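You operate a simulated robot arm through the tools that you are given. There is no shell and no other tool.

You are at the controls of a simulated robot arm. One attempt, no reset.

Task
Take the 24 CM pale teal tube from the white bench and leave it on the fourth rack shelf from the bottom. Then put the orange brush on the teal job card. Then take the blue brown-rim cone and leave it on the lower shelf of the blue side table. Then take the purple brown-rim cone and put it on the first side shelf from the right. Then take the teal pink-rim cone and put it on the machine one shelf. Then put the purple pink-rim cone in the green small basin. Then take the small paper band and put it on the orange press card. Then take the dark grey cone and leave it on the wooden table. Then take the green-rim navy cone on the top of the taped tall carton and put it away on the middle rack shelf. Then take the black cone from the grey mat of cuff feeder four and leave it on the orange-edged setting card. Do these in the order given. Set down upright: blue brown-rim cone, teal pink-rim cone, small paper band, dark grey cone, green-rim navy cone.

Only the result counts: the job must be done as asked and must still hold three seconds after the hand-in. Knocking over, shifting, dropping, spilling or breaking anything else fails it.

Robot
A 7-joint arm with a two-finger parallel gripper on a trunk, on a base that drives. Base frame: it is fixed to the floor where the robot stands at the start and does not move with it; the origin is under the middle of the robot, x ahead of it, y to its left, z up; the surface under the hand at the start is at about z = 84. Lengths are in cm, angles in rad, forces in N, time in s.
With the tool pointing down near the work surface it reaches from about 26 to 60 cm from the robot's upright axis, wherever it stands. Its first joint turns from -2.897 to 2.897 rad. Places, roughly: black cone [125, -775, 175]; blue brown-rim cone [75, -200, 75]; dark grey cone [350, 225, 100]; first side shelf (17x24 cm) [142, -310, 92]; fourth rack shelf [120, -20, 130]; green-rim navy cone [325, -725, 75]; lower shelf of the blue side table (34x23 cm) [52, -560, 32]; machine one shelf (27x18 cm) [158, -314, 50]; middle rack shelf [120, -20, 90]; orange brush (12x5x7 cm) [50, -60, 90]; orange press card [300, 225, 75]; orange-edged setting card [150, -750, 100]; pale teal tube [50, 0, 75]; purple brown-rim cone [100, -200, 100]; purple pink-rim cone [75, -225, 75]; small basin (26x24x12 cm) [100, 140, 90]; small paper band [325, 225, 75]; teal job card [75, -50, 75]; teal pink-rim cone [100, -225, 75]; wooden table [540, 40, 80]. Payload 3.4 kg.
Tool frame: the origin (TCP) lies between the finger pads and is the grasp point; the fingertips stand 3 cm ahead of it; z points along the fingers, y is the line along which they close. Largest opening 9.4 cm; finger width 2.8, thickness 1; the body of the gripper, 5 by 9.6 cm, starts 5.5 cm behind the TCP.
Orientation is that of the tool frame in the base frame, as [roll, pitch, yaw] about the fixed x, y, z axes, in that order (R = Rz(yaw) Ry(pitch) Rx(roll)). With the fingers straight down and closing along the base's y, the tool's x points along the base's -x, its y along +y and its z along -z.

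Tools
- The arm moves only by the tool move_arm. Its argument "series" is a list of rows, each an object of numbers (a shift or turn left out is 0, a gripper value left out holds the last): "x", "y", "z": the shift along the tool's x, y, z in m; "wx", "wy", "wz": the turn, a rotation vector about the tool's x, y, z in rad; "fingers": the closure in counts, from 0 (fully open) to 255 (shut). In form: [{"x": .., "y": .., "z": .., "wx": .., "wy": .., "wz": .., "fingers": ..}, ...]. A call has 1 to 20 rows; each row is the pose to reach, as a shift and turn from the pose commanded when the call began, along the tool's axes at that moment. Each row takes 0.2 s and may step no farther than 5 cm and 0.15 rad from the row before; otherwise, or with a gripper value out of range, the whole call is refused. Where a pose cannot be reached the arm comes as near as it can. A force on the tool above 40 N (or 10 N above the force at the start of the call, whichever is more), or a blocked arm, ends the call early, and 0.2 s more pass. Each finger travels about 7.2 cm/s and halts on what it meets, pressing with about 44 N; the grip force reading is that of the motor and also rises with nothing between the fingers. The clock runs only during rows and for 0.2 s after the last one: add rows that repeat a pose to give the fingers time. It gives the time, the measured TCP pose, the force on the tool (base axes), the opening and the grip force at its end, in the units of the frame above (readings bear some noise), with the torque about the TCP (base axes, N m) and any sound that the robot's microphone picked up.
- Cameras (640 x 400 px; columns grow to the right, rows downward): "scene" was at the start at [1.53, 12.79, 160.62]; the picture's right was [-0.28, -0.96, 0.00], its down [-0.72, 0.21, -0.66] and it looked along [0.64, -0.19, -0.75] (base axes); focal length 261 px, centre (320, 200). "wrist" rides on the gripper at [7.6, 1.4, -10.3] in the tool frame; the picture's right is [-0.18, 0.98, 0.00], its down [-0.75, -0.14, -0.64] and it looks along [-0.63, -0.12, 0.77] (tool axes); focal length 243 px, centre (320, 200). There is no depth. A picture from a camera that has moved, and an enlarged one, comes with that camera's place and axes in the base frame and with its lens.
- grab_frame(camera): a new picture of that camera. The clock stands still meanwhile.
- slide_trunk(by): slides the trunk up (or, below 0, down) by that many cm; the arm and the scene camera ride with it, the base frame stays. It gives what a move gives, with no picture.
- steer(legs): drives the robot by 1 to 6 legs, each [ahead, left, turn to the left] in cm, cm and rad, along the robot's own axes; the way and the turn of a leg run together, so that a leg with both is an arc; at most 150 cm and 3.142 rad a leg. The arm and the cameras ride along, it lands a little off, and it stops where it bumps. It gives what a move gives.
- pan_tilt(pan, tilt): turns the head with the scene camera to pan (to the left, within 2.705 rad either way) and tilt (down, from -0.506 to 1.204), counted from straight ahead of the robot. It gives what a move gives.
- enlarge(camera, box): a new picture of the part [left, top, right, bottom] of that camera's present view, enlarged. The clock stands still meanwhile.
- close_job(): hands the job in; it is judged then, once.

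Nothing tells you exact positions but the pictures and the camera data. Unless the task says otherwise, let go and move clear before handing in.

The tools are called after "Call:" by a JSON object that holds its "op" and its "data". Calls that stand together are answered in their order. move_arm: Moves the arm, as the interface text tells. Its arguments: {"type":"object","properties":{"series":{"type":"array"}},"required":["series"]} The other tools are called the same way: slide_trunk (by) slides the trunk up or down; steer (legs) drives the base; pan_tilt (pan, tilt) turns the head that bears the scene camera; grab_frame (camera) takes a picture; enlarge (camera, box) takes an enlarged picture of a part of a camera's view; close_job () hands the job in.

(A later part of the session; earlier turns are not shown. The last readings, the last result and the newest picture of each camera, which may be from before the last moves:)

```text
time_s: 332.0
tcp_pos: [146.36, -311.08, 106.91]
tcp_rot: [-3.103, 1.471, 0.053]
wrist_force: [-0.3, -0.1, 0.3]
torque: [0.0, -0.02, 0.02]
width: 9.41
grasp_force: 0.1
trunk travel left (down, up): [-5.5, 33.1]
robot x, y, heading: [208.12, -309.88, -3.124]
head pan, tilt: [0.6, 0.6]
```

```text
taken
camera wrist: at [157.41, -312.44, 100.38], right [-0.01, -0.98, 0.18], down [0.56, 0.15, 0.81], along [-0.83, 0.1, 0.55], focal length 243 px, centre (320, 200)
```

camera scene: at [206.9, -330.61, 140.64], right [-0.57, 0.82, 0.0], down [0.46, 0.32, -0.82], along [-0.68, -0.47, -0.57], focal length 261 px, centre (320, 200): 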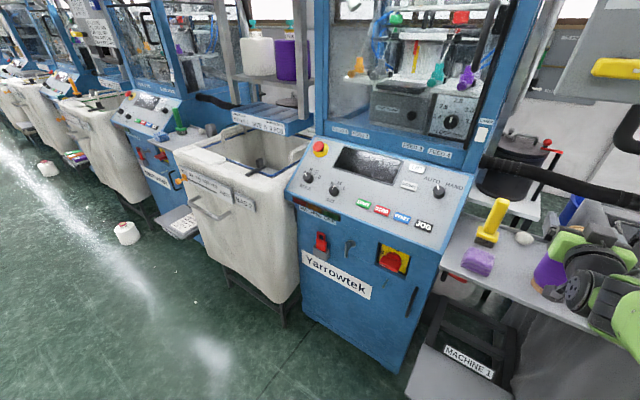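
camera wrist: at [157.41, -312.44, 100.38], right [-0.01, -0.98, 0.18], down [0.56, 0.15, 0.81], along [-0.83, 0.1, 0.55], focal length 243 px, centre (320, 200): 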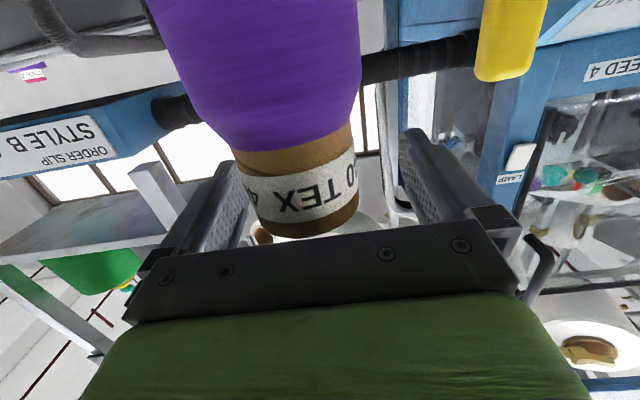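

The cone stands on its own. Re-centring the open fingers around the neck, then backing out.

Call:
{"op": "move_arm", "data": {"series": [{"y": -0.004}, {"y": -0.009}, {"y": -0.009}]}}

Call:
{"op": "grab_frame", "data": {"camera": "wrist"}}

Call:
{"op": "steer", "data": {"legs": [[-14, 0, 0]]}}

Call:
{"op": "pan_tilt", "data": {"pan": 0.0, "tilt": 0.6}}

Call:
{"op": "grab_frame", "data": {"camera": "scene"}}

Call:
{"op": "grab_frame", "data": {"camera": "wrist"}}

```text
time_s: 332.8
tcp_pos: [146.41, -310.32, 106.89]
tcp_rot: [-3.105, 1.47, 0.05]
wrist_force: [0.0, -1.0, 0.3]
torque: [0.02, -0.02, 0.01]
width: 9.4
grasp_force: 0.1
trunk travel left (down, up): [-5.5, 33.1]
robot x, y, heading: [207.84, -310.07, -3.128]
head pan, tilt: [0.6, 0.6]
```

```text
taken
camera wrist: at [157.38, -311.56, 100.39], right [0.0, -0.98, 0.18], down [0.56, 0.15, 0.81], along [-0.83, 0.1, 0.55], focal length 243 px, centre (320, 200)
```

wrist: 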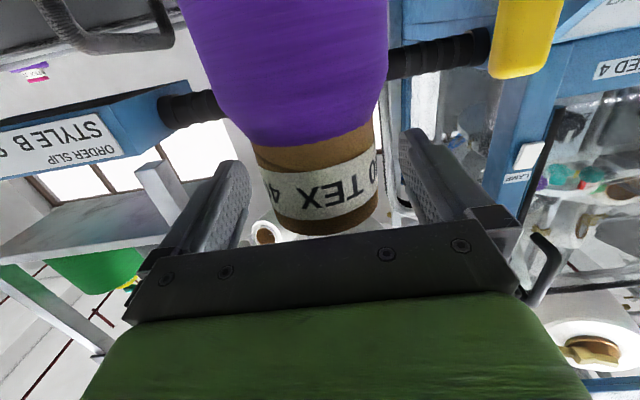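

```text
time_s: 334.1
tcp_pos: [160.43, -310.2, 106.99]
tcp_rot: [-3.103, 1.472, 0.053]
wrist_force: [0.2, 0.3, 0.4]
torque: [-0.03, 0.02, 0.0]
width: 9.39
grasp_force: 0.2
trunk travel left (down, up): [-5.5, 33.1]
robot x, y, heading: [221.91, -310.43, -3.125]
head pan, tilt: [0.6, 0.6]
```

```text
time_s: 335.1
tcp_pos: [160.36, -310.11, 106.94]
tcp_rot: [-3.103, 1.469, 0.053]
wrist_force: [0.6, -0.6, 0.6]
torque: [0.01, 0.03, -0.03]
width: 9.41
grasp_force: 0.1
trunk travel left (down, up): [-5.5, 33.1]
robot x, y, heading: [222.52, -310.42, -3.128]
head pan, tilt: [0.0, 0.6]
```

```text
taken
camera scene: at [219.33, -325.49, 140.64], right [-0.01, 1.0, 0.0], down [0.56, 0.01, -0.83], along [-0.82, -0.01, -0.57], focal length 261 px, centre (320, 200)
```

scene: 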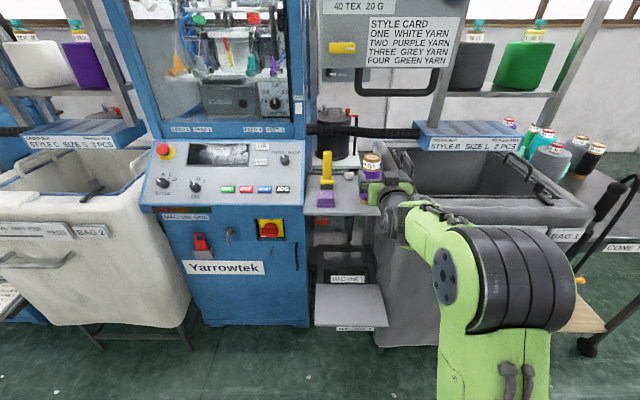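

```text
taken
camera wrist: at [171.4, -311.46, 100.4], right [0.0, -0.98, 0.18], down [0.56, 0.15, 0.81], along [-0.83, 0.1, 0.55], focal length 243 px, centre (320, 200)
```

wrist: 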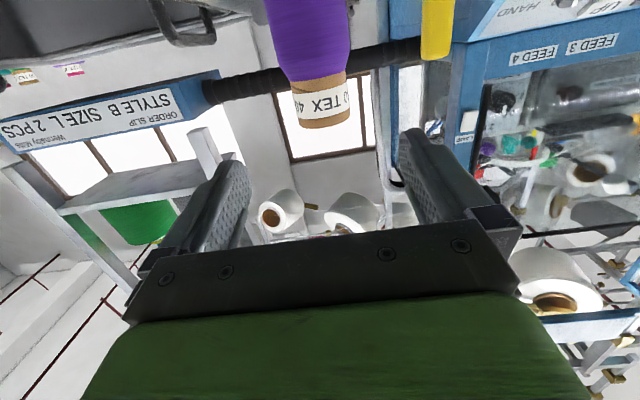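

The purple brown-rim cone stands on the side shelf. I can also see the machine-one shelf (x 150–168, y -327…-301, z 50). Returning to the cart for the teal pink-rim cone.

Call:
{"op": "steer", "data": {"legs": [[0, -92, -0.007], [0, -92, -0.007], [0, 0, 1.571], [0, -70, 0], [0, -58, 0]]}}

Call:
{"op": "slide_trunk", "data": {"by": 22}}

Call:
{"op": "pan_tilt", "data": {"pan": 0.0, "tilt": 0.9}}

Call:
{"op": "grab_frame", "data": {"camera": "scene"}}

```text
time_s: 354.6
tcp_pos: [91.69, -188.31, 106.99]
tcp_rot: [-3.106, 1.469, 1.609]
wrist_force: [-0.3, -0.2, -0.8]
torque: [-0.01, -0.01, 0.02]
width: 9.39
grasp_force: 0.0
trunk travel left (down, up): [-5.5, 33.1]
robot x, y, heading: [92.46, -126.79, -1.57]
head pan, tilt: [0.0, 0.6]
```

```text
time_s: 356.9
tcp_pos: [91.74, -188.37, 129.01]
tcp_rot: [-3.104, 1.469, 1.61]
wrist_force: [0.8, -0.8, 1.0]
torque: [0.03, 0.0, -0.02]
width: 9.37
grasp_force: 0.0
trunk travel left (down, up): [-27.5, 11.1]
robot x, y, heading: [92.65, -126.81, -1.575]
head pan, tilt: [0.0, 0.6]
```

```text
time_s: 357.7
tcp_pos: [91.71, -188.39, 129.06]
tcp_rot: [-3.103, 1.468, 1.612]
wrist_force: [-1.3, -0.1, -0.1]
torque: [0.02, -0.01, -0.01]
width: 9.35
grasp_force: 0.1
trunk travel left (down, up): [-27.5, 11.1]
robot x, y, heading: [92.5, -126.74, -1.569]
head pan, tilt: [0.0, 0.901]
```

```text
taken
camera scene: at [107.57, -128.43, 160.19], right [-1.0, 0.0, 0.0], down [0.0, 0.78, -0.62], along [0.0, -0.62, -0.78], focal length 261 px, centre (320, 200)
```

scene: 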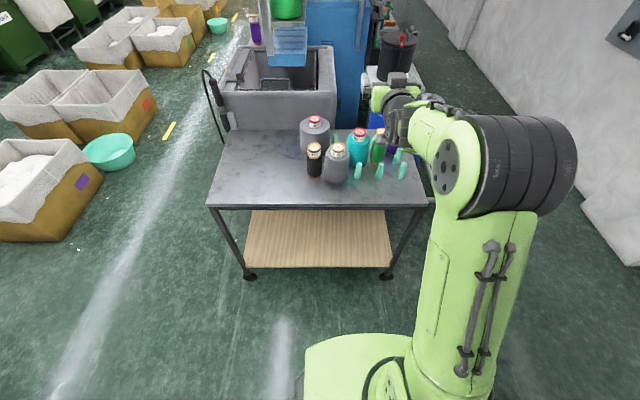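

Call:
{"op": "enlarge", "data": {"camera": "scene", "box": [290, 105, 430, 195]}}

Call:
{"op": "grab_frame", "data": {"camera": "wrist"}}

```text
4.44 times, centred on (360, 150) of scene
camera zoom: at [107.57, -128.43, 160.19], right [-1.0, 0.0, 0.0], down [0.0, 0.78, -0.62], along [0.0, -0.62, -0.78], focal length 1160 px, centre (142, 422)
```

zoom: 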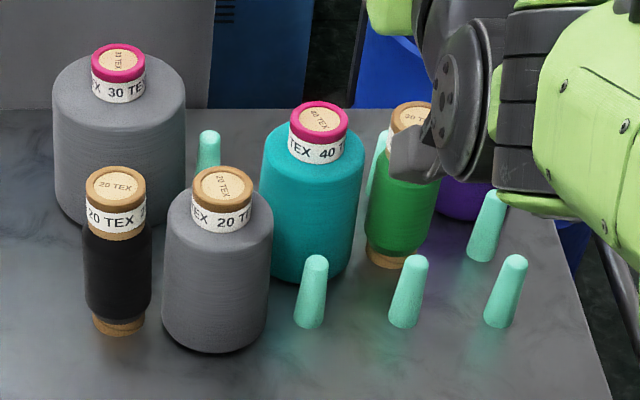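

```text
taken
camera wrist: at [93.14, -177.4, 122.42], right [0.98, -0.02, 0.18], down [-0.14, 0.56, 0.81], along [-0.11, -0.83, 0.55], focal length 243 px, centre (320, 200)
```

wrist: 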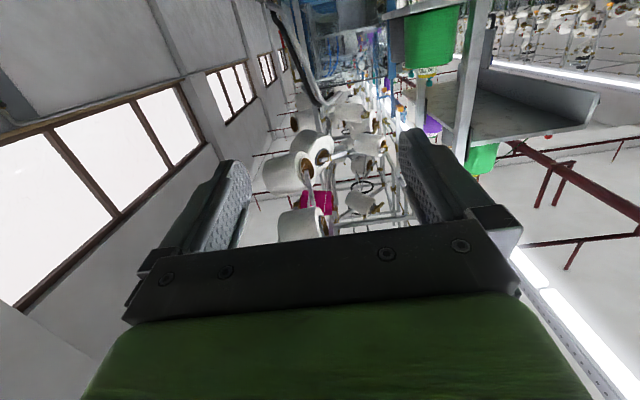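

The pegs show that the cones sit over pegs about 7.5 cm tall, so I lift each at least 9 cm before moving away. Teal rim is at ≈(92.0,-213.3), top z≈96. Lowering to neck height with a slight downward tilt to keep the camera above the pegs.

Call:
{"op": "move_arm", "data": {"series": [{"x": 0.041, "z": 0.002, "wy": 0.015, "fingers": 45}, {"x": 0.082, "z": 0.004, "wy": 0.03}, {"x": 0.123, "z": 0.006, "wy": 0.045}, {"x": 0.164, "z": 0.0085, "wy": 0.06}, {"x": 0.205, "z": 0.0105, "wy": 0.075}, {"x": 0.246, "z": 0.0125, "wy": 0.09}, {"x": 0.287, "z": 0.015, "wy": 0.105}, {"x": 0.327, "y": 0.003, "z": 0.017, "wy": 0.12}, {"x": 0.327, "y": 0.003, "z": 0.017, "wy": 0.12}]}}

Call:
{"op": "steer", "data": {"legs": [[10, 0, 0]]}}

Call:
{"op": "grab_frame", "data": {"camera": "wrist"}}

Call:
{"op": "enlarge", "data": {"camera": "scene", "box": [290, 115, 430, 205]}}

```text
time_s: 359.7
tcp_pos: [91.83, -186.71, 96.37]
tcp_rot: [-3.123, 1.35, 1.593]
wrist_force: [0.5, 0.7, 0.5]
torque: [0.0, -0.05, -0.02]
width: 7.75
grasp_force: 0.1
trunk travel left (down, up): [-27.5, 11.1]
robot x, y, heading: [92.06, -126.46, -1.569]
head pan, tilt: [0.0, 0.901]
```

```text
time_s: 360.8
tcp_pos: [91.84, -196.76, 96.28]
tcp_rot: [-3.123, 1.349, 1.591]
wrist_force: [-0.2, 0.2, 0.6]
torque: [-0.06, 0.01, -0.02]
width: 7.77
grasp_force: 0.1
trunk travel left (down, up): [-27.5, 11.1]
robot x, y, heading: [92.07, -136.37, -1.57]
head pan, tilt: [0.0, 0.901]
```

```text
taken
camera wrist: at [93.25, -185.2, 91.06], right [0.98, -0.04, 0.18], down [-0.14, 0.46, 0.88], along [-0.11, -0.89, 0.45], focal length 243 px, centre (320, 200)
```

wrist: 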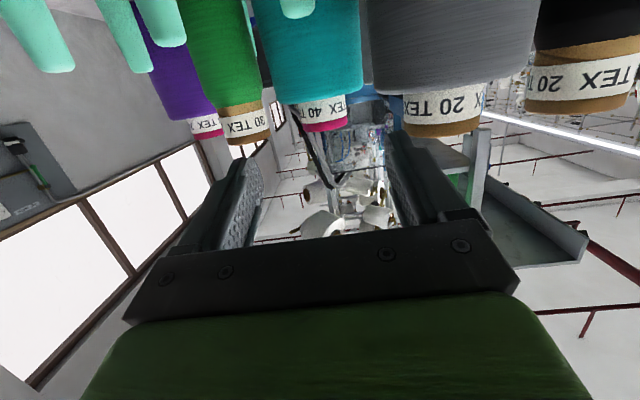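

```text
4.44 times, centred on (360, 160) of scene
camera zoom: at [107.57, -138.63, 160.18], right [-1.0, 0.0, 0.0], down [0.0, 0.78, -0.62], along [0.0, -0.62, -0.78], focal length 1160 px, centre (142, 378)
```

zoom: 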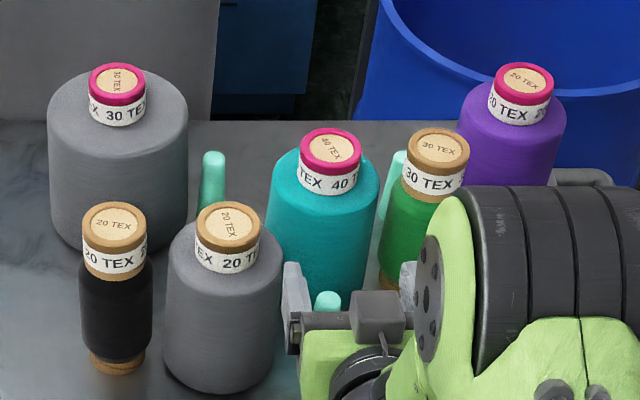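

Aligned with the teal neck and about 1.5 cm clear of the grey cone's neck. Driving in.

Call:
{"op": "steer", "data": {"legs": [[11, 0, 0]]}}

Call:
{"op": "grab_frame", "data": {"camera": "wrist"}}

Call:
{"op": "enlarge", "data": {"camera": "scene", "box": [290, 135, 430, 225]}}

```text
time_s: 362.0
tcp_pos: [91.84, -207.84, 96.28]
tcp_rot: [-3.124, 1.35, 1.592]
wrist_force: [0.2, 0.3, 0.2]
torque: [0.04, 0.0, 0.02]
width: 7.75
grasp_force: 0.1
trunk travel left (down, up): [-27.5, 11.1]
robot x, y, heading: [92.4, -147.51, -1.571]
head pan, tilt: [0.0, 0.901]
```

```text
taken
camera wrist: at [93.28, -196.16, 91.06], right [0.98, -0.04, 0.18], down [-0.14, 0.46, 0.88], along [-0.11, -0.89, 0.45], focal length 243 px, centre (320, 200)
```

wrist: 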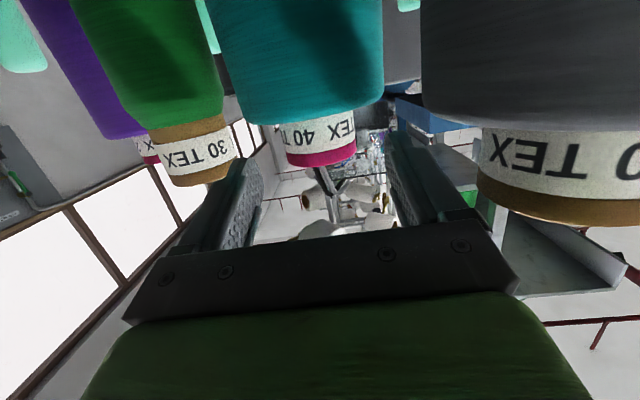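

```text
4.44 times, centred on (360, 180) of scene
camera zoom: at [107.57, -149.58, 160.18], right [-1.0, 0.0, 0.0], down [0.0, 0.78, -0.62], along [0.0, -0.62, -0.78], focal length 1160 px, centre (142, 289)
```

zoom: 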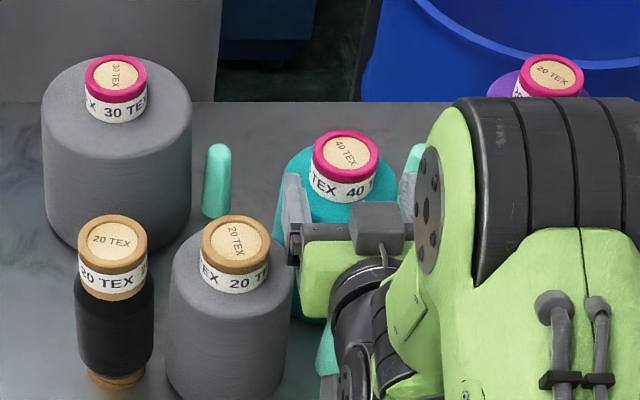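

Call:
{"op": "steer", "data": {"legs": [[5.5, 0, 0]]}}

Call:
{"op": "grab_frame", "data": {"camera": "wrist"}}

Call:
{"op": "move_arm", "data": {"series": [{"fingers": 120}, {"fingers": 255}, {"fingers": 255}, {"fingers": 255}, {"fingers": 255}]}}

Call:
{"op": "grab_frame", "data": {"camera": "wrist"}}

```text
time_s: 363.0
tcp_pos: [91.89, -213.35, 96.29]
tcp_rot: [-3.125, 1.348, 1.593]
wrist_force: [-0.8, -1.0, -0.2]
torque: [-0.04, -0.02, 0.01]
width: 7.77
grasp_force: 0.1
trunk travel left (down, up): [-27.5, 11.1]
robot x, y, heading: [92.29, -153.09, -1.572]
head pan, tilt: [0.0, 0.901]
```

```text
taken
camera wrist: at [93.3, -201.71, 91.02], right [0.98, -0.04, 0.18], down [-0.14, 0.46, 0.88], along [-0.11, -0.89, 0.45], focal length 243 px, centre (320, 200)
```

wrist: 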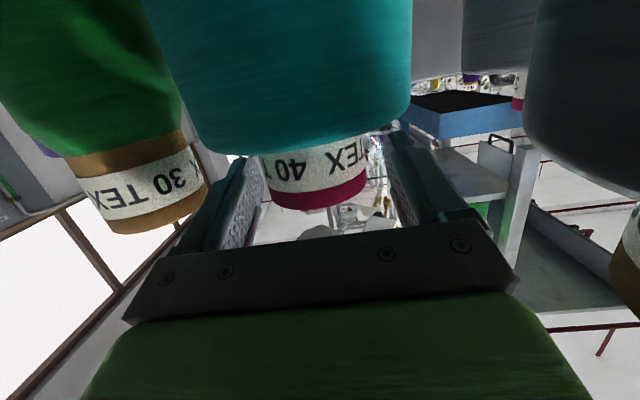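

```text
time_s: 364.2
tcp_pos: [91.83, -213.23, 96.38]
tcp_rot: [-3.124, 1.351, 1.592]
wrist_force: [-1.8, 0.7, 2.3]
torque: [0.02, -0.04, -0.01]
width: 5.22
grasp_force: 44.0
trunk travel left (down, up): [-27.5, 11.1]
robot x, y, heading: [92.26, -153.15, -1.57]
head pan, tilt: [0.0, 0.901]
```

```text
taken
camera wrist: at [93.28, -201.54, 91.15], right [0.98, -0.04, 0.18], down [-0.14, 0.46, 0.88], along [-0.11, -0.89, 0.45], focal length 243 px, centre (320, 200)
```

wrist: 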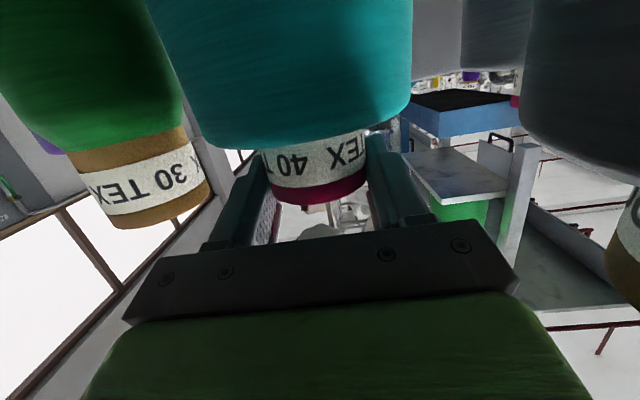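

Gripped. Lifting 20 cm so that the cone clears its peg and the neighbouring cones before backing off.

Call:
{"op": "move_arm", "data": {"series": [{"x": -0.0146, "z": -0.0033}, {"x": -0.0293, "z": -0.0066}, {"x": -0.0585, "z": -0.0131}, {"x": -0.0976, "z": -0.0219}, {"x": -0.1366, "z": -0.0307}, {"x": -0.1756, "z": -0.0394}, {"x": -0.195, "z": -0.0438}, {"x": -0.195, "z": -0.0438}]}}

Call:
{"op": "grab_frame", "data": {"camera": "scene"}}

```text
time_s: 366.0
tcp_pos: [91.83, -213.3, 116.26]
tcp_rot: [-3.124, 1.349, 1.588]
wrist_force: [-0.6, -0.2, -2.9]
torque: [0.0, 0.0, 0.01]
width: 5.23
grasp_force: 44.1
trunk travel left (down, up): [-27.5, 11.1]
robot x, y, heading: [92.38, -153.18, -1.571]
head pan, tilt: [0.0, 0.901]
```

```text
taken
camera scene: at [107.57, -154.94, 160.18], right [-1.0, 0.0, 0.0], down [0.0, 0.78, -0.62], along [0.0, -0.62, -0.78], focal length 261 px, centre (320, 200)
```

scene: 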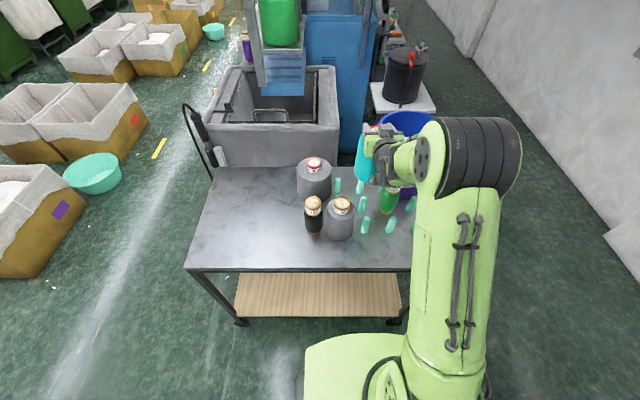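

Call:
{"op": "steer", "data": {"legs": [[-27, 0, 0], [0, 63, 0], [0, 63, 0], [0, 0, -1.571], [0, 94, 0], [0, 93, 0]]}}

Call:
{"op": "pan_tilt", "data": {"pan": 0.0, "tilt": 0.8}}

Call:
{"op": "grab_frame", "data": {"camera": "scene"}}

```text
time_s: 386.9
tcp_pos: [163.04, -312.77, 116.2]
tcp_rot: [-3.124, 1.35, 0.039]
wrist_force: [-0.3, -0.6, -2.7]
torque: [-0.02, -0.01, -0.03]
width: 5.13
grasp_force: 43.9
trunk travel left (down, up): [-27.5, 11.1]
robot x, y, heading: [223.02, -312.16, -3.123]
head pan, tilt: [0.0, 0.901]
```

```text
time_s: 387.6
tcp_pos: [162.95, -312.52, 116.2]
tcp_rot: [-3.124, 1.35, 0.036]
wrist_force: [1.3, -0.1, -3.2]
torque: [-0.02, 0.0, -0.03]
width: 5.13
grasp_force: 44.2
trunk travel left (down, up): [-27.5, 11.1]
robot x, y, heading: [222.81, -312.42, -3.128]
head pan, tilt: [0.0, 0.799]
```

```text
taken
camera scene: at [221.19, -327.61, 160.97], right [-0.02, 1.0, 0.0], down [0.72, 0.01, -0.7], along [-0.7, -0.01, -0.72], focal length 261 px, centre (320, 200)
```

scene: 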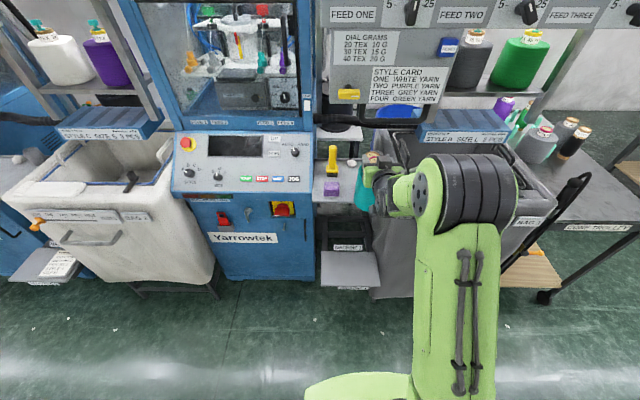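

The machine-one shelf plate is below (x 150–168). Backing 9 cm, then lowering trunk and arm in front of it.

Call:
{"op": "steer", "data": {"legs": [[-9, 1.3, -0.012]]}}

Call:
{"op": "slide_trunk", "data": {"by": -27.3}}

Call:
{"op": "move_arm", "data": {"series": [{"x": 0.039, "z": 0.0088}, {"x": 0.078, "z": 0.0175}, {"x": 0.117, "z": 0.0263}, {"x": 0.146, "z": 0.033}, {"x": 0.146, "z": 0.033}]}}

Call:
{"op": "grab_frame", "data": {"camera": "scene"}}

```text
time_s: 388.7
tcp_pos: [172.04, -313.27, 116.3]
tcp_rot: [-3.123, 1.35, 0.024]
wrist_force: [-0.1, -0.2, -2.5]
torque: [-0.03, -0.03, 0.0]
width: 5.12
grasp_force: 43.8
trunk travel left (down, up): [-27.5, 11.1]
robot x, y, heading: [232.13, -313.5, -3.136]
head pan, tilt: [0.0, 0.799]
```

```text
time_s: 391.5
tcp_pos: [172.01, -313.15, 89.03]
tcp_rot: [-3.125, 1.348, 0.025]
wrist_force: [0.6, -1.1, -3.0]
torque: [0.04, -0.03, 0.02]
width: 5.1
grasp_force: 43.9
trunk travel left (down, up): [-0.2, 38.4]
robot x, y, heading: [232.04, -312.98, -3.138]
head pan, tilt: [0.0, 0.799]
```

```text
time_s: 392.7
tcp_pos: [172.01, -313.1, 74.07]
tcp_rot: [-3.125, 1.35, 0.023]
wrist_force: [-0.2, 0.1, -2.4]
torque: [-0.01, 0.0, 0.0]
width: 5.09
grasp_force: 44.7
trunk travel left (down, up): [-0.2, 38.4]
robot x, y, heading: [232.35, -313.46, -3.139]
head pan, tilt: [0.0, 0.799]
```

```text
taken
camera scene: at [230.07, -328.79, 133.78], right [-0.01, 1.0, 0.0], down [0.72, 0.0, -0.7], along [-0.7, 0.0, -0.72], focal length 261 px, centre (320, 200)
```

scene: 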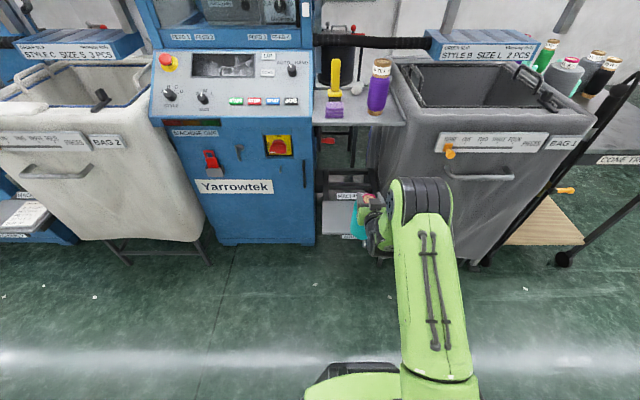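

Call:
{"op": "enlarge", "data": {"camera": "scene", "box": [300, 160, 440, 280]}}

Call:
{"op": "grab_frame", "data": {"camera": "wrist"}}

```text
3.33 times, centred on (370, 220) of scene
camera zoom: at [230.07, -328.79, 133.78], right [-0.01, 1.0, 0.0], down [0.72, 0.0, -0.7], along [-0.7, 0.0, -0.72], focal length 870 px, centre (153, 133)
```

zoom: 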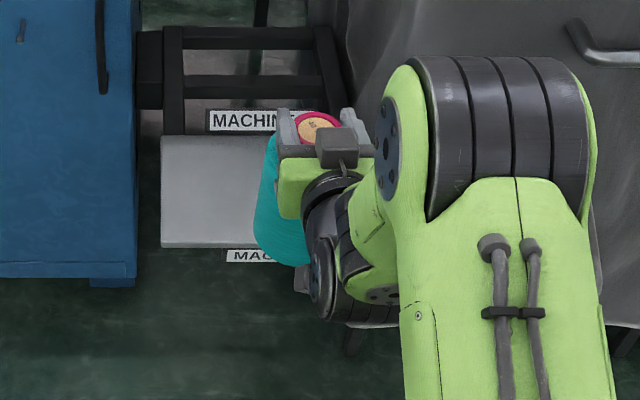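

```text
taken
camera wrist: at [183.73, -314.5, 68.85], right [-0.03, -0.98, 0.18], down [0.46, 0.14, 0.88], along [-0.89, 0.11, 0.45], focal length 243 px, centre (320, 200)
```

wrist: 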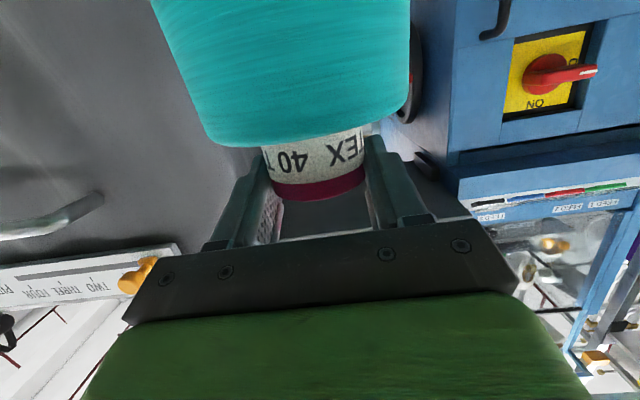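

Plate confirmed (x 149–167.5, y -328…-301). Driving 12 cm ahead over its centre.

Call:
{"op": "steer", "data": {"legs": [[12.5, 1, 0]]}}

Call:
{"op": "enlarge", "data": {"camera": "scene", "box": [300, 160, 440, 280]}}

Call:
{"op": "move_arm", "data": {"series": [{"x": 0.0195, "z": 0.0044}, {"x": 0.039, "z": 0.0088}, {"x": 0.044, "z": 0.0099}, {"x": 0.044, "z": 0.0099}]}}

Call:
{"op": "enlarge", "data": {"camera": "scene", "box": [300, 160, 440, 280]}}

```text
time_s: 394.0
tcp_pos: [159.41, -314.12, 74.1]
tcp_rot: [-3.126, 1.35, 0.025]
wrist_force: [0.7, 0.2, -2.5]
torque: [-0.02, 0.0, 0.0]
width: 5.11
grasp_force: 43.6
trunk travel left (down, up): [-0.2, 38.4]
robot x, y, heading: [219.72, -314.27, -3.135]
head pan, tilt: [0.0, 0.799]
```

```text
3.33 times, centred on (370, 220) of scene
camera zoom: at [217.49, -329.86, 133.77], right [0.0, 1.0, 0.0], down [0.72, 0.0, -0.7], along [-0.7, 0.0, -0.72], focal length 870 px, centre (153, 133)
```

zoom: 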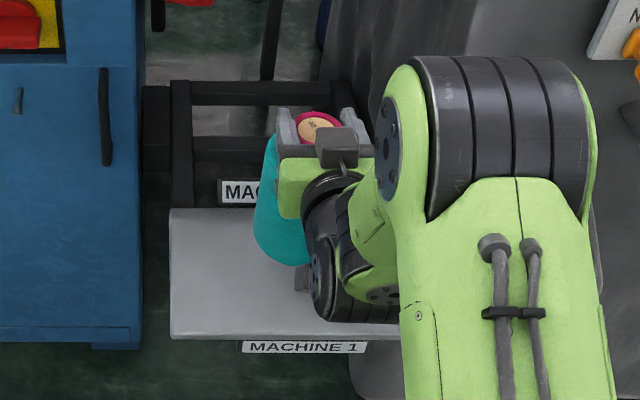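

```text
time_s: 395.0
tcp_pos: [159.51, -314.11, 69.45]
tcp_rot: [-3.125, 1.349, 0.024]
wrist_force: [0.5, -0.5, -2.9]
torque: [0.0, -0.02, 0.0]
width: 5.1
grasp_force: 44.2
trunk travel left (down, up): [-0.2, 38.4]
robot x, y, heading: [219.77, -314.7, -3.136]
head pan, tilt: [0.0, 0.799]
```

```text
3.33 times, centred on (370, 220) of scene
camera zoom: at [217.56, -329.86, 133.78], right [0.0, 1.0, 0.0], down [0.72, 0.0, -0.7], along [-0.7, 0.0, -0.72], focal length 870 px, centre (153, 133)
```

zoom: 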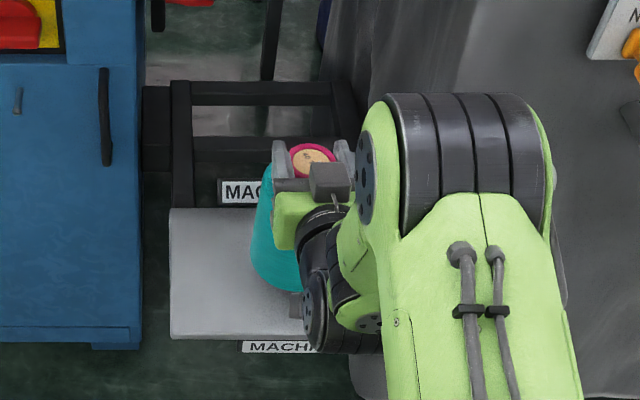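

Lowering gently to contact.

Call:
{"op": "move_arm", "data": {"series": [{"x": 0.0098, "z": 0.0022}, {"x": 0.0195, "z": 0.0044}, {"x": 0.0195, "z": 0.0044}, {"x": 0.0195, "z": 0.0044}]}}

Call:
{"op": "move_arm", "data": {"series": [{"x": 0.0025, "z": 0.0006}, {"x": 0.005, "z": 0.0011}, {"x": 0.005, "z": 0.0011}, {"x": 0.005, "z": 0.0011}]}}

```text
time_s: 396.0
tcp_pos: [159.51, -314.11, 67.56]
tcp_rot: [-3.125, 1.348, 0.024]
wrist_force: [-0.8, -0.3, -3.1]
torque: [0.02, 0.03, -0.03]
width: 5.09
grasp_force: 43.6
trunk travel left (down, up): [-0.2, 38.4]
robot x, y, heading: [219.47, -314.49, -3.134]
head pan, tilt: [0.0, 0.799]
```

```text
time_s: 397.0
tcp_pos: [159.5, -314.16, 67.02]
tcp_rot: [-3.123, 1.35, 0.025]
wrist_force: [0.5, -0.6, -3.2]
torque: [0.02, -0.02, 0.01]
width: 5.08
grasp_force: 44.4
trunk travel left (down, up): [-0.2, 38.4]
robot x, y, heading: [219.53, -314.38, -3.135]
head pan, tilt: [0.0, 0.799]
```

Call:
{"op": "move_arm", "data": {"series": [{"x": 0.0025, "z": 0.0006}, {"x": 0.005, "z": 0.0011}, {"x": 0.005, "z": 0.0011}, {"x": 0.005, "z": 0.0011}]}}

```text
time_s: 398.0
tcp_pos: [159.49, -314.15, 66.46]
tcp_rot: [-3.124, 1.349, 0.024]
wrist_force: [-0.3, -0.1, -3.1]
torque: [0.0, -0.05, 0.01]
width: 5.09
grasp_force: 44.3
trunk travel left (down, up): [-0.2, 38.4]
robot x, y, heading: [219.62, -314.55, -3.135]
head pan, tilt: [0.0, 0.799]
```

Call:
{"op": "move_arm", "data": {"series": [{"x": 0.002, "z": 0.0005}, {"x": 0.004, "z": 0.0009}, {"x": 0.004, "z": 0.0009}, {"x": 0.004, "z": 0.0009}]}}

```text
time_s: 399.0
tcp_pos: [159.53, -314.19, 66.43]
tcp_rot: [-3.124, 1.357, 0.024]
wrist_force: [1.1, 3.1, 13.7]
torque: [-0.31, -0.16, 0.04]
width: 5.07
grasp_force: 43.9
trunk travel left (down, up): [-0.2, 38.4]
robot x, y, heading: [219.41, -314.51, -3.142]
head pan, tilt: [0.0, 0.799]
```

Contact. Relieving and opening slowly.

Call:
{"op": "move_arm", "data": {"series": [{"x": -0.0025, "z": -0.0005}, {"x": -0.0025, "z": -0.0005}, {"x": -0.0025, "z": -0.0005, "fingers": 180}, {"x": -0.0025, "z": -0.0005, "fingers": 140}, {"x": -0.0025, "z": -0.0005, "fingers": 100}, {"x": -0.0025, "z": -0.0005, "fingers": 60}, {"x": -0.0025, "z": -0.0005, "fingers": 20}, {"x": -0.0025, "z": -0.0005, "fingers": 0}, {"x": -0.0025, "z": -0.0005, "fingers": 0}]}}

Call:
{"op": "grab_frame", "data": {"camera": "wrist"}}

Call:
{"op": "enlarge", "data": {"camera": "scene", "box": [300, 160, 440, 280]}}

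```text
time_s: 401.0
tcp_pos: [159.47, -314.16, 66.39]
tcp_rot: [-3.123, 1.349, 0.026]
wrist_force: [0.2, 0.1, 0.0]
torque: [-0.03, 0.01, -0.04]
width: 9.39
grasp_force: 0.1
trunk travel left (down, up): [-0.2, 38.4]
robot x, y, heading: [219.76, -314.39, -3.131]
head pan, tilt: [0.0, 0.799]
```

```text
taken
camera wrist: at [171.25, -315.53, 61.24], right [-0.03, -0.98, 0.18], down [0.46, 0.14, 0.88], along [-0.89, 0.11, 0.45], focal length 243 px, centre (320, 200)
```

wrist: 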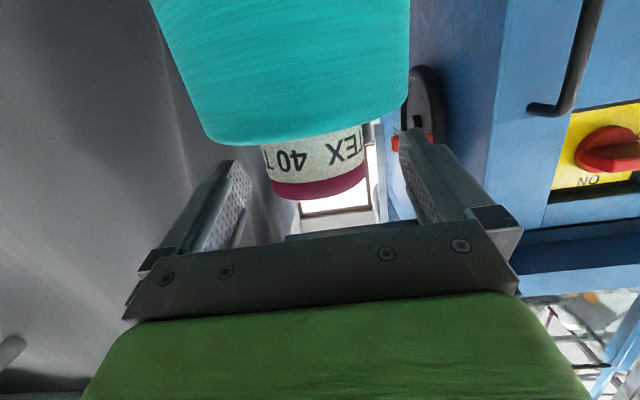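

```text
3.33 times, centred on (370, 220) of scene
camera zoom: at [217.6, -329.86, 133.78], right [0.0, 1.0, 0.0], down [0.72, 0.0, -0.7], along [-0.7, 0.0, -0.72], focal length 870 px, centre (153, 133)
```

zoom: 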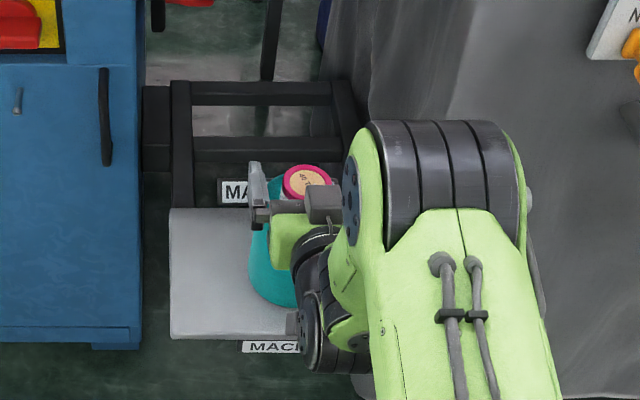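

Standing free. Raising slightly and backing out 14 cm.

Call:
{"op": "move_arm", "data": {"series": [{"x": -0.006, "z": -0.0013}, {"x": -0.006, "z": -0.0013}]}}

Call:
{"op": "steer", "data": {"legs": [[-14, 0, 0]]}}

Call:
{"op": "enlarge", "data": {"camera": "scene", "box": [300, 80, 440, 280]}}

```text
time_s: 401.6
tcp_pos: [159.56, -314.1, 66.98]
tcp_rot: [-3.125, 1.349, 0.024]
wrist_force: [1.3, 0.2, 0.2]
torque: [-0.01, -0.01, 0.0]
width: 9.39
grasp_force: 0.0
trunk travel left (down, up): [-0.2, 38.4]
robot x, y, heading: [219.69, -314.63, -3.135]
head pan, tilt: [0.0, 0.799]
```

```text
time_s: 402.9
tcp_pos: [173.55, -314.08, 67.13]
tcp_rot: [-3.124, 1.35, 0.026]
wrist_force: [0.1, -1.0, 0.1]
torque: [-0.04, 0.0, 0.01]
width: 9.41
grasp_force: 0.0
trunk travel left (down, up): [-0.2, 38.4]
robot x, y, heading: [233.45, -314.65, -3.133]
head pan, tilt: [0.0, 0.799]
```

```text
2.00 times, centred on (370, 180) of scene
camera zoom: at [231.71, -329.78, 133.78], right [-0.01, 1.0, 0.0], down [0.72, 0.0, -0.7], along [-0.7, 0.0, -0.72], focal length 522 px, centre (220, 240)
```

zoom: 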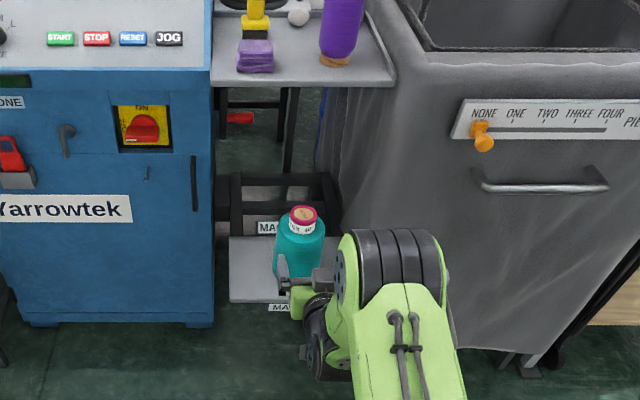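

The teal pink-rim cone stands upright on the machine-one shelf. Returning to the cart for the purple pink-rim cone at ≈(74,-222.7).

Call:
{"op": "steer", "data": {"legs": [[0, -94, -0.004], [0, -93, -0.004], [0, 0, 1.571], [0, -80, 0], [0, -79, 0]]}}

Call:
{"op": "slide_trunk", "data": {"by": 27.3}}

Call:
{"op": "pan_tilt", "data": {"pan": 0.0, "tilt": 0.9}}

Call:
{"op": "grab_frame", "data": {"camera": "scene"}}

Call:
{"op": "enlarge", "data": {"camera": "scene", "box": [280, 105, 420, 195]}}

```text
time_s: 419.7
tcp_pos: [157.31, -188.86, 67.18]
tcp_rot: [3.052, 1.35, 1.515]
wrist_force: [13.7, 7.8, 2.8]
torque: [-0.14, 0.37, -0.2]
width: 8.62
grasp_force: 0.1
trunk travel left (down, up): [-0.2, 38.4]
robot x, y, heading: [155.98, -128.65, -1.574]
head pan, tilt: [0.0, 0.799]
stopped in leg 4: the force on the tool passed its limit at 46 N (the readings are from after the stop); the commanded pose is now the measured one
```

```text
time_s: 421.0
tcp_pos: [157.48, -188.88, 76.95]
tcp_rot: [3.008, 1.32, 1.472]
wrist_force: [9.1, -11.1, -14.3]
torque: [0.29, -0.71, 0.77]
width: 8.89
grasp_force: 0.0
trunk travel left (down, up): [-10.8, 27.7]
robot x, y, heading: [156.23, -128.71, -1.57]
head pan, tilt: [0.0, 0.799]
stopped: the force on the tool passed its limit at 74 N (the readings are from after the stop); the commanded pose is now the measured one
```

```text
time_s: 421.6
tcp_pos: [157.38, -188.87, 76.82]
tcp_rot: [3.025, 1.326, 1.487]
wrist_force: [15.1, -9.4, -16.3]
torque: [0.23, -0.69, 0.7]
width: 8.6
grasp_force: 0.0
trunk travel left (down, up): [-10.8, 27.7]
robot x, y, heading: [155.98, -128.35, -1.567]
head pan, tilt: [0.0, 0.901]
```

```text
taken
camera scene: at [171.27, -130.81, 143.54], right [-1.0, 0.0, 0.0], down [0.0, 0.79, -0.62], along [0.0, -0.62, -0.79], focal length 261 px, centre (320, 200)
```

scene: 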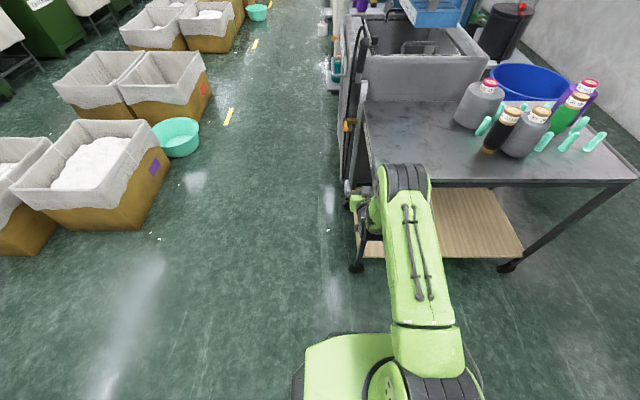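

```text
4.44 times, centred on (350, 150) of scene
camera zoom: at [171.27, -130.81, 143.54], right [-1.0, 0.0, 0.0], down [0.0, 0.79, -0.62], along [0.0, -0.62, -0.79], focal length 1160 px, centre (187, 422)
```

zoom: 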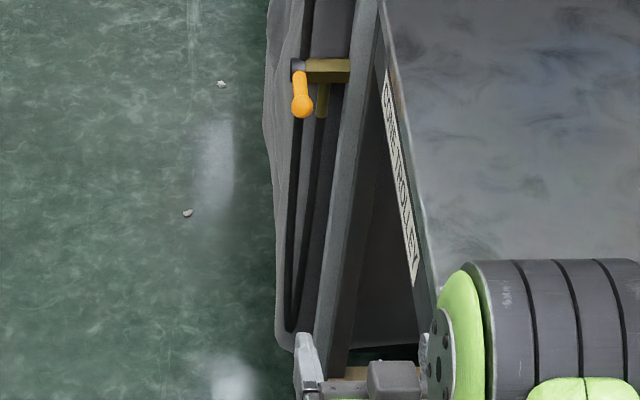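

I left the trunk low, and the hand bumped the cart's left side and then its underside when rising. I'll undo this gently: trunk back down, then move away from the cart (+x).

Call:
{"op": "slide_trunk", "data": {"by": -9}}

Call:
{"op": "grab_frame", "data": {"camera": "wrist"}}

```text
time_s: 422.9
tcp_pos: [157.3, -188.52, 68.03]
tcp_rot: [3.026, 1.328, 1.487]
wrist_force: [17.1, 2.0, 11.5]
torque: [-0.15, 0.7, 0.22]
width: 8.42
grasp_force: 0.0
trunk travel left (down, up): [-1.8, 36.7]
robot x, y, heading: [155.89, -128.91, -1.569]
head pan, tilt: [0.0, 0.901]
```

```text
taken
camera wrist: at [158.59, -176.83, 63.11], right [0.98, -0.02, 0.21], down [-0.18, 0.44, 0.88], along [-0.11, -0.9, 0.43], focal length 243 px, centre (320, 200)
```

wrist: 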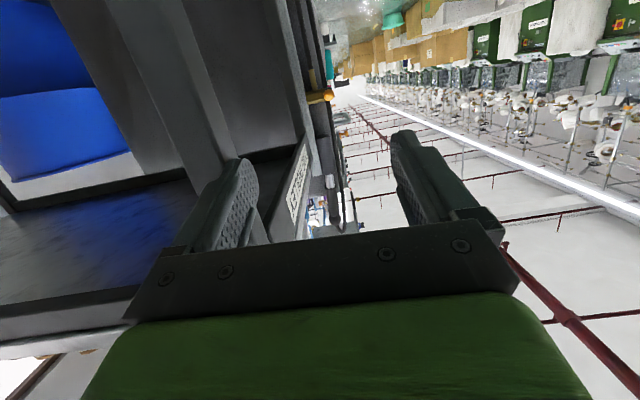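

The left finger only presses the cart's front-left leg from outside; moving away to +x frees it.

Call:
{"op": "steer", "data": {"legs": [[0, 14, 0]]}}

Call:
{"op": "slide_trunk", "data": {"by": 25}}

Call:
{"op": "grab_frame", "data": {"camera": "scene"}}

```text
time_s: 424.2
tcp_pos: [170.97, -188.56, 68.09]
tcp_rot: [3.027, 1.327, 1.483]
wrist_force: [0.2, -0.1, 0.6]
torque: [-0.01, 0.02, -0.01]
width: 9.4
grasp_force: 0.0
trunk travel left (down, up): [-1.8, 36.7]
robot x, y, heading: [169.74, -128.53, -1.571]
head pan, tilt: [0.0, 0.901]
```

```text
time_s: 426.8
tcp_pos: [171.07, -188.62, 93.02]
tcp_rot: [3.024, 1.33, 1.484]
wrist_force: [-0.2, 0.2, 0.4]
torque: [0.03, -0.02, 0.0]
width: 9.41
grasp_force: 0.0
trunk travel left (down, up): [-26.8, 11.7]
robot x, y, heading: [169.77, -128.93, -1.571]
head pan, tilt: [0.0, 0.901]
```

```text
taken
camera scene: at [185.06, -130.47, 159.51], right [-1.0, 0.0, 0.0], down [0.0, 0.78, -0.62], along [0.0, -0.62, -0.78], focal length 261 px, centre (320, 200)
```

scene: 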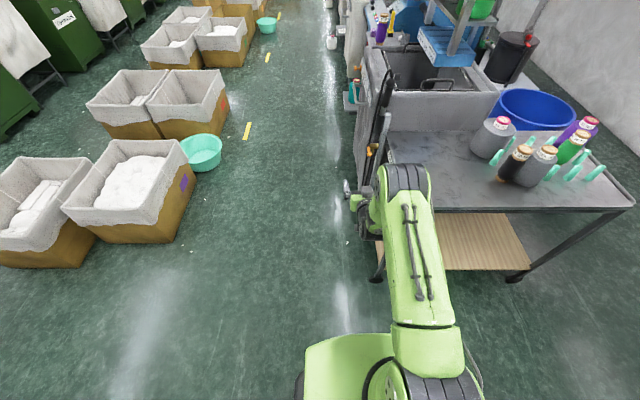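

Free of contact now. I'll raise the hand, go in front of the cart, and check whether the cart was shifted.

Call:
{"op": "move_arm", "data": {"series": [{"x": -0.04, "z": -0.01}, {"x": -0.08, "z": -0.03}, {"x": -0.12, "z": -0.05}, {"x": -0.15, "z": -0.06}]}}

Call:
{"op": "steer", "data": {"legs": [[0, -77, 0]]}}

Call:
{"op": "grab_frame", "data": {"camera": "scene"}}

Call:
{"op": "enlarge", "data": {"camera": "scene", "box": [290, 105, 430, 195]}}

```text
time_s: 427.8
tcp_pos: [170.39, -186.15, 109.03]
tcp_rot: [3.025, 1.328, 1.483]
wrist_force: [0.4, -0.3, 0.4]
torque: [0.02, 0.02, -0.01]
width: 9.41
grasp_force: 0.1
trunk travel left (down, up): [-26.8, 11.7]
robot x, y, heading: [169.97, -128.84, -1.573]
head pan, tilt: [0.0, 0.901]
```

```text
time_s: 431.9
tcp_pos: [94.1, -186.45, 108.98]
tcp_rot: [3.023, 1.329, 1.486]
wrist_force: [0.6, 0.5, 0.1]
torque: [0.01, -0.01, 0.0]
width: 9.42
grasp_force: 0.0
trunk travel left (down, up): [-26.8, 11.7]
robot x, y, heading: [93.34, -128.72, -1.567]
head pan, tilt: [0.0, 0.901]
```

```text
taken
camera scene: at [108.3, -130.62, 159.5], right [-1.0, -0.01, 0.0], down [0.0, 0.78, -0.62], along [0.0, -0.62, -0.78], focal length 261 px, centre (320, 200)
```

scene: 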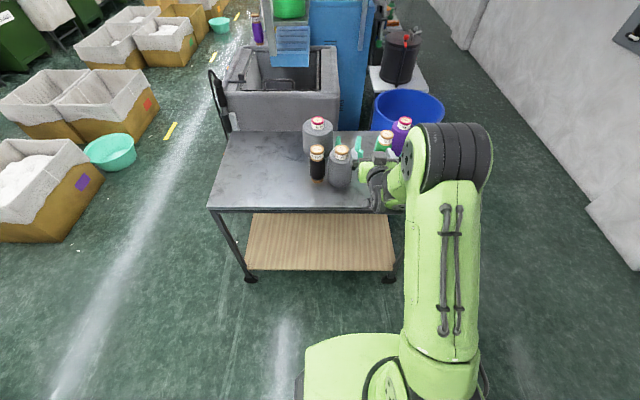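

```text
4.44 times, centred on (360, 150) of scene
camera zoom: at [108.3, -130.62, 159.5], right [-1.0, -0.01, 0.0], down [0.0, 0.78, -0.62], along [0.0, -0.62, -0.78], focal length 1160 px, centre (142, 422)
```

zoom: 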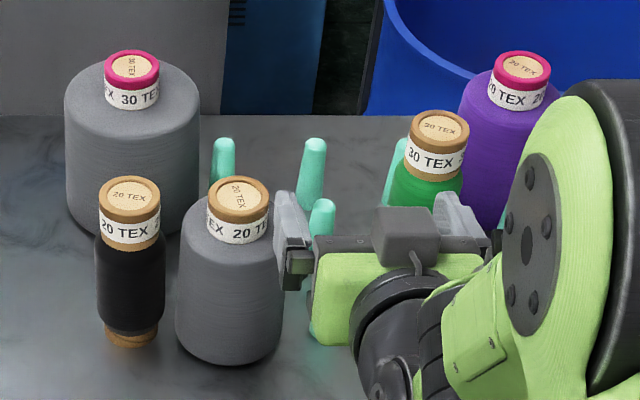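

The cones' positions match the earlier ones to within 2 mm, so the cart didn't shift. The purple pink-rim cone is at ≈(73.8,-222.2). Aligning base and hand for it.

Call:
{"op": "steer", "data": {"legs": [[0, -20.2, -0.004]]}}

Call:
{"op": "move_arm", "data": {"series": [{"x": 0.03, "z": 0.025, "wx": 0.01, "wz": -0.006, "fingers": 45}, {"x": 0.06, "z": 0.05, "wx": 0.02, "wz": -0.012}, {"x": 0.09, "z": 0.075, "wx": 0.03, "wz": -0.018}, {"x": 0.108, "z": 0.0914, "wx": 0.036, "wz": -0.02}, {"x": 0.108, "z": 0.0914, "wx": 0.036, "wz": -0.02}]}}

Call:
{"op": "grab_frame", "data": {"camera": "wrist"}}

Call:
{"op": "grab_frame", "data": {"camera": "scene"}}

```text
time_s: 433.5
tcp_pos: [73.61, -186.4, 109.01]
tcp_rot: [3.018, 1.327, 1.478]
wrist_force: [0.5, -1.0, -0.2]
torque: [0.02, 0.0, 0.0]
width: 9.4
grasp_force: 0.1
trunk travel left (down, up): [-26.8, 11.7]
robot x, y, heading: [72.85, -128.92, -1.573]
head pan, tilt: [0.0, 0.901]
```

```text
time_s: 434.7
tcp_pos: [74.27, -192.85, 96.29]
tcp_rot: [3.141, 1.33, 1.565]
wrist_force: [-0.1, 0.2, 0.2]
torque: [0.0, 0.01, 0.01]
width: 7.75
grasp_force: 0.0
trunk travel left (down, up): [-26.8, 11.7]
robot x, y, heading: [72.94, -128.86, -1.572]
head pan, tilt: [0.0, 0.901]
```

```text
taken
camera wrist: at [75.84, -181.1, 91.36], right [0.98, -0.05, 0.18], down [-0.14, 0.44, 0.88], along [-0.12, -0.89, 0.43], focal length 243 px, centre (320, 200)
```

wrist: 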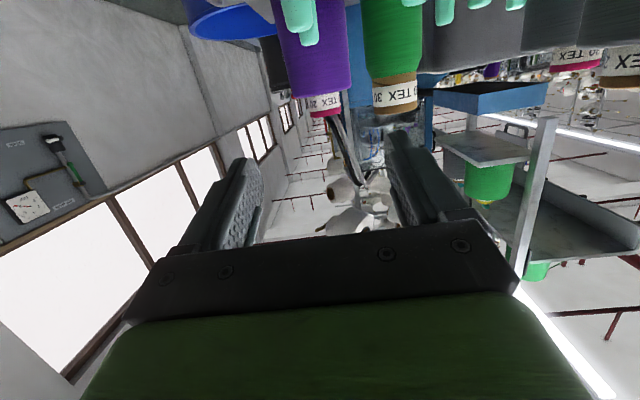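

```text
taken
camera scene: at [88.34, -130.73, 159.5], right [-1.0, 0.0, 0.0], down [0.0, 0.78, -0.62], along [0.0, -0.62, -0.78], focal length 261 px, centre (320, 200)
```

scene: 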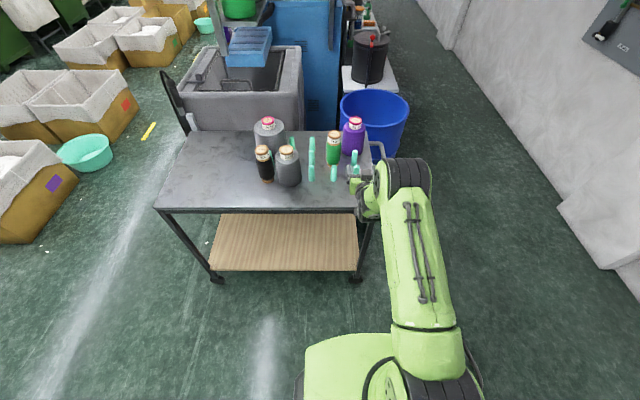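

Aligned (neck x≈74.0; green neck 1.2 cm clear). Driving in 22 cm, then checking.

Call:
{"op": "steer", "data": {"legs": [[22, 0, 0]]}}

Call:
{"op": "grab_frame", "data": {"camera": "wrist"}}

Call:
{"op": "enlarge", "data": {"camera": "scene", "box": [290, 115, 430, 205]}}

```text
time_s: 436.4
tcp_pos: [74.24, -214.69, 96.18]
tcp_rot: [-3.141, 1.329, 1.566]
wrist_force: [0.0, -0.2, -0.4]
torque: [0.0, 0.01, -0.02]
width: 7.73
grasp_force: 0.1
trunk travel left (down, up): [-26.8, 11.7]
robot x, y, heading: [73.51, -150.74, -1.57]
head pan, tilt: [0.0, 0.901]
```

```text
taken
camera wrist: at [75.91, -203.03, 91.32], right [0.98, -0.05, 0.18], down [-0.14, 0.44, 0.89], along [-0.12, -0.9, 0.43], focal length 243 px, centre (320, 200)
```

wrist: 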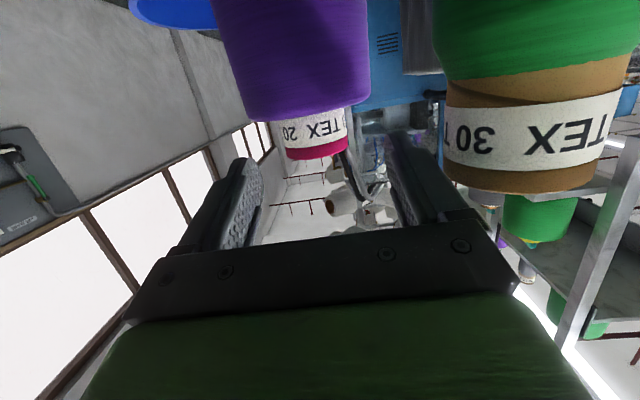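

```text
4.44 times, centred on (360, 160) of scene
camera zoom: at [88.36, -152.75, 159.49], right [-1.0, 0.0, 0.0], down [0.0, 0.78, -0.62], along [0.0, -0.62, -0.78], focal length 1160 px, centre (142, 378)
```

zoom: 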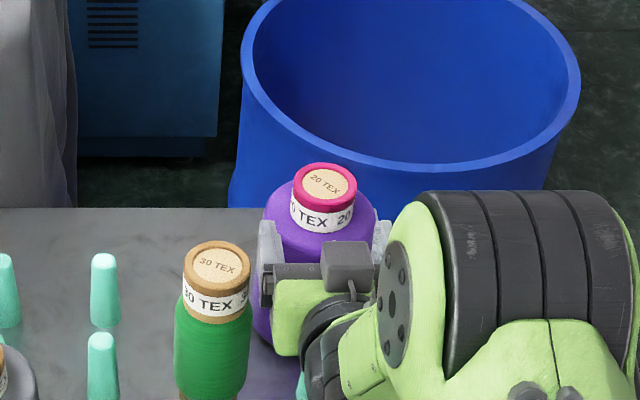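

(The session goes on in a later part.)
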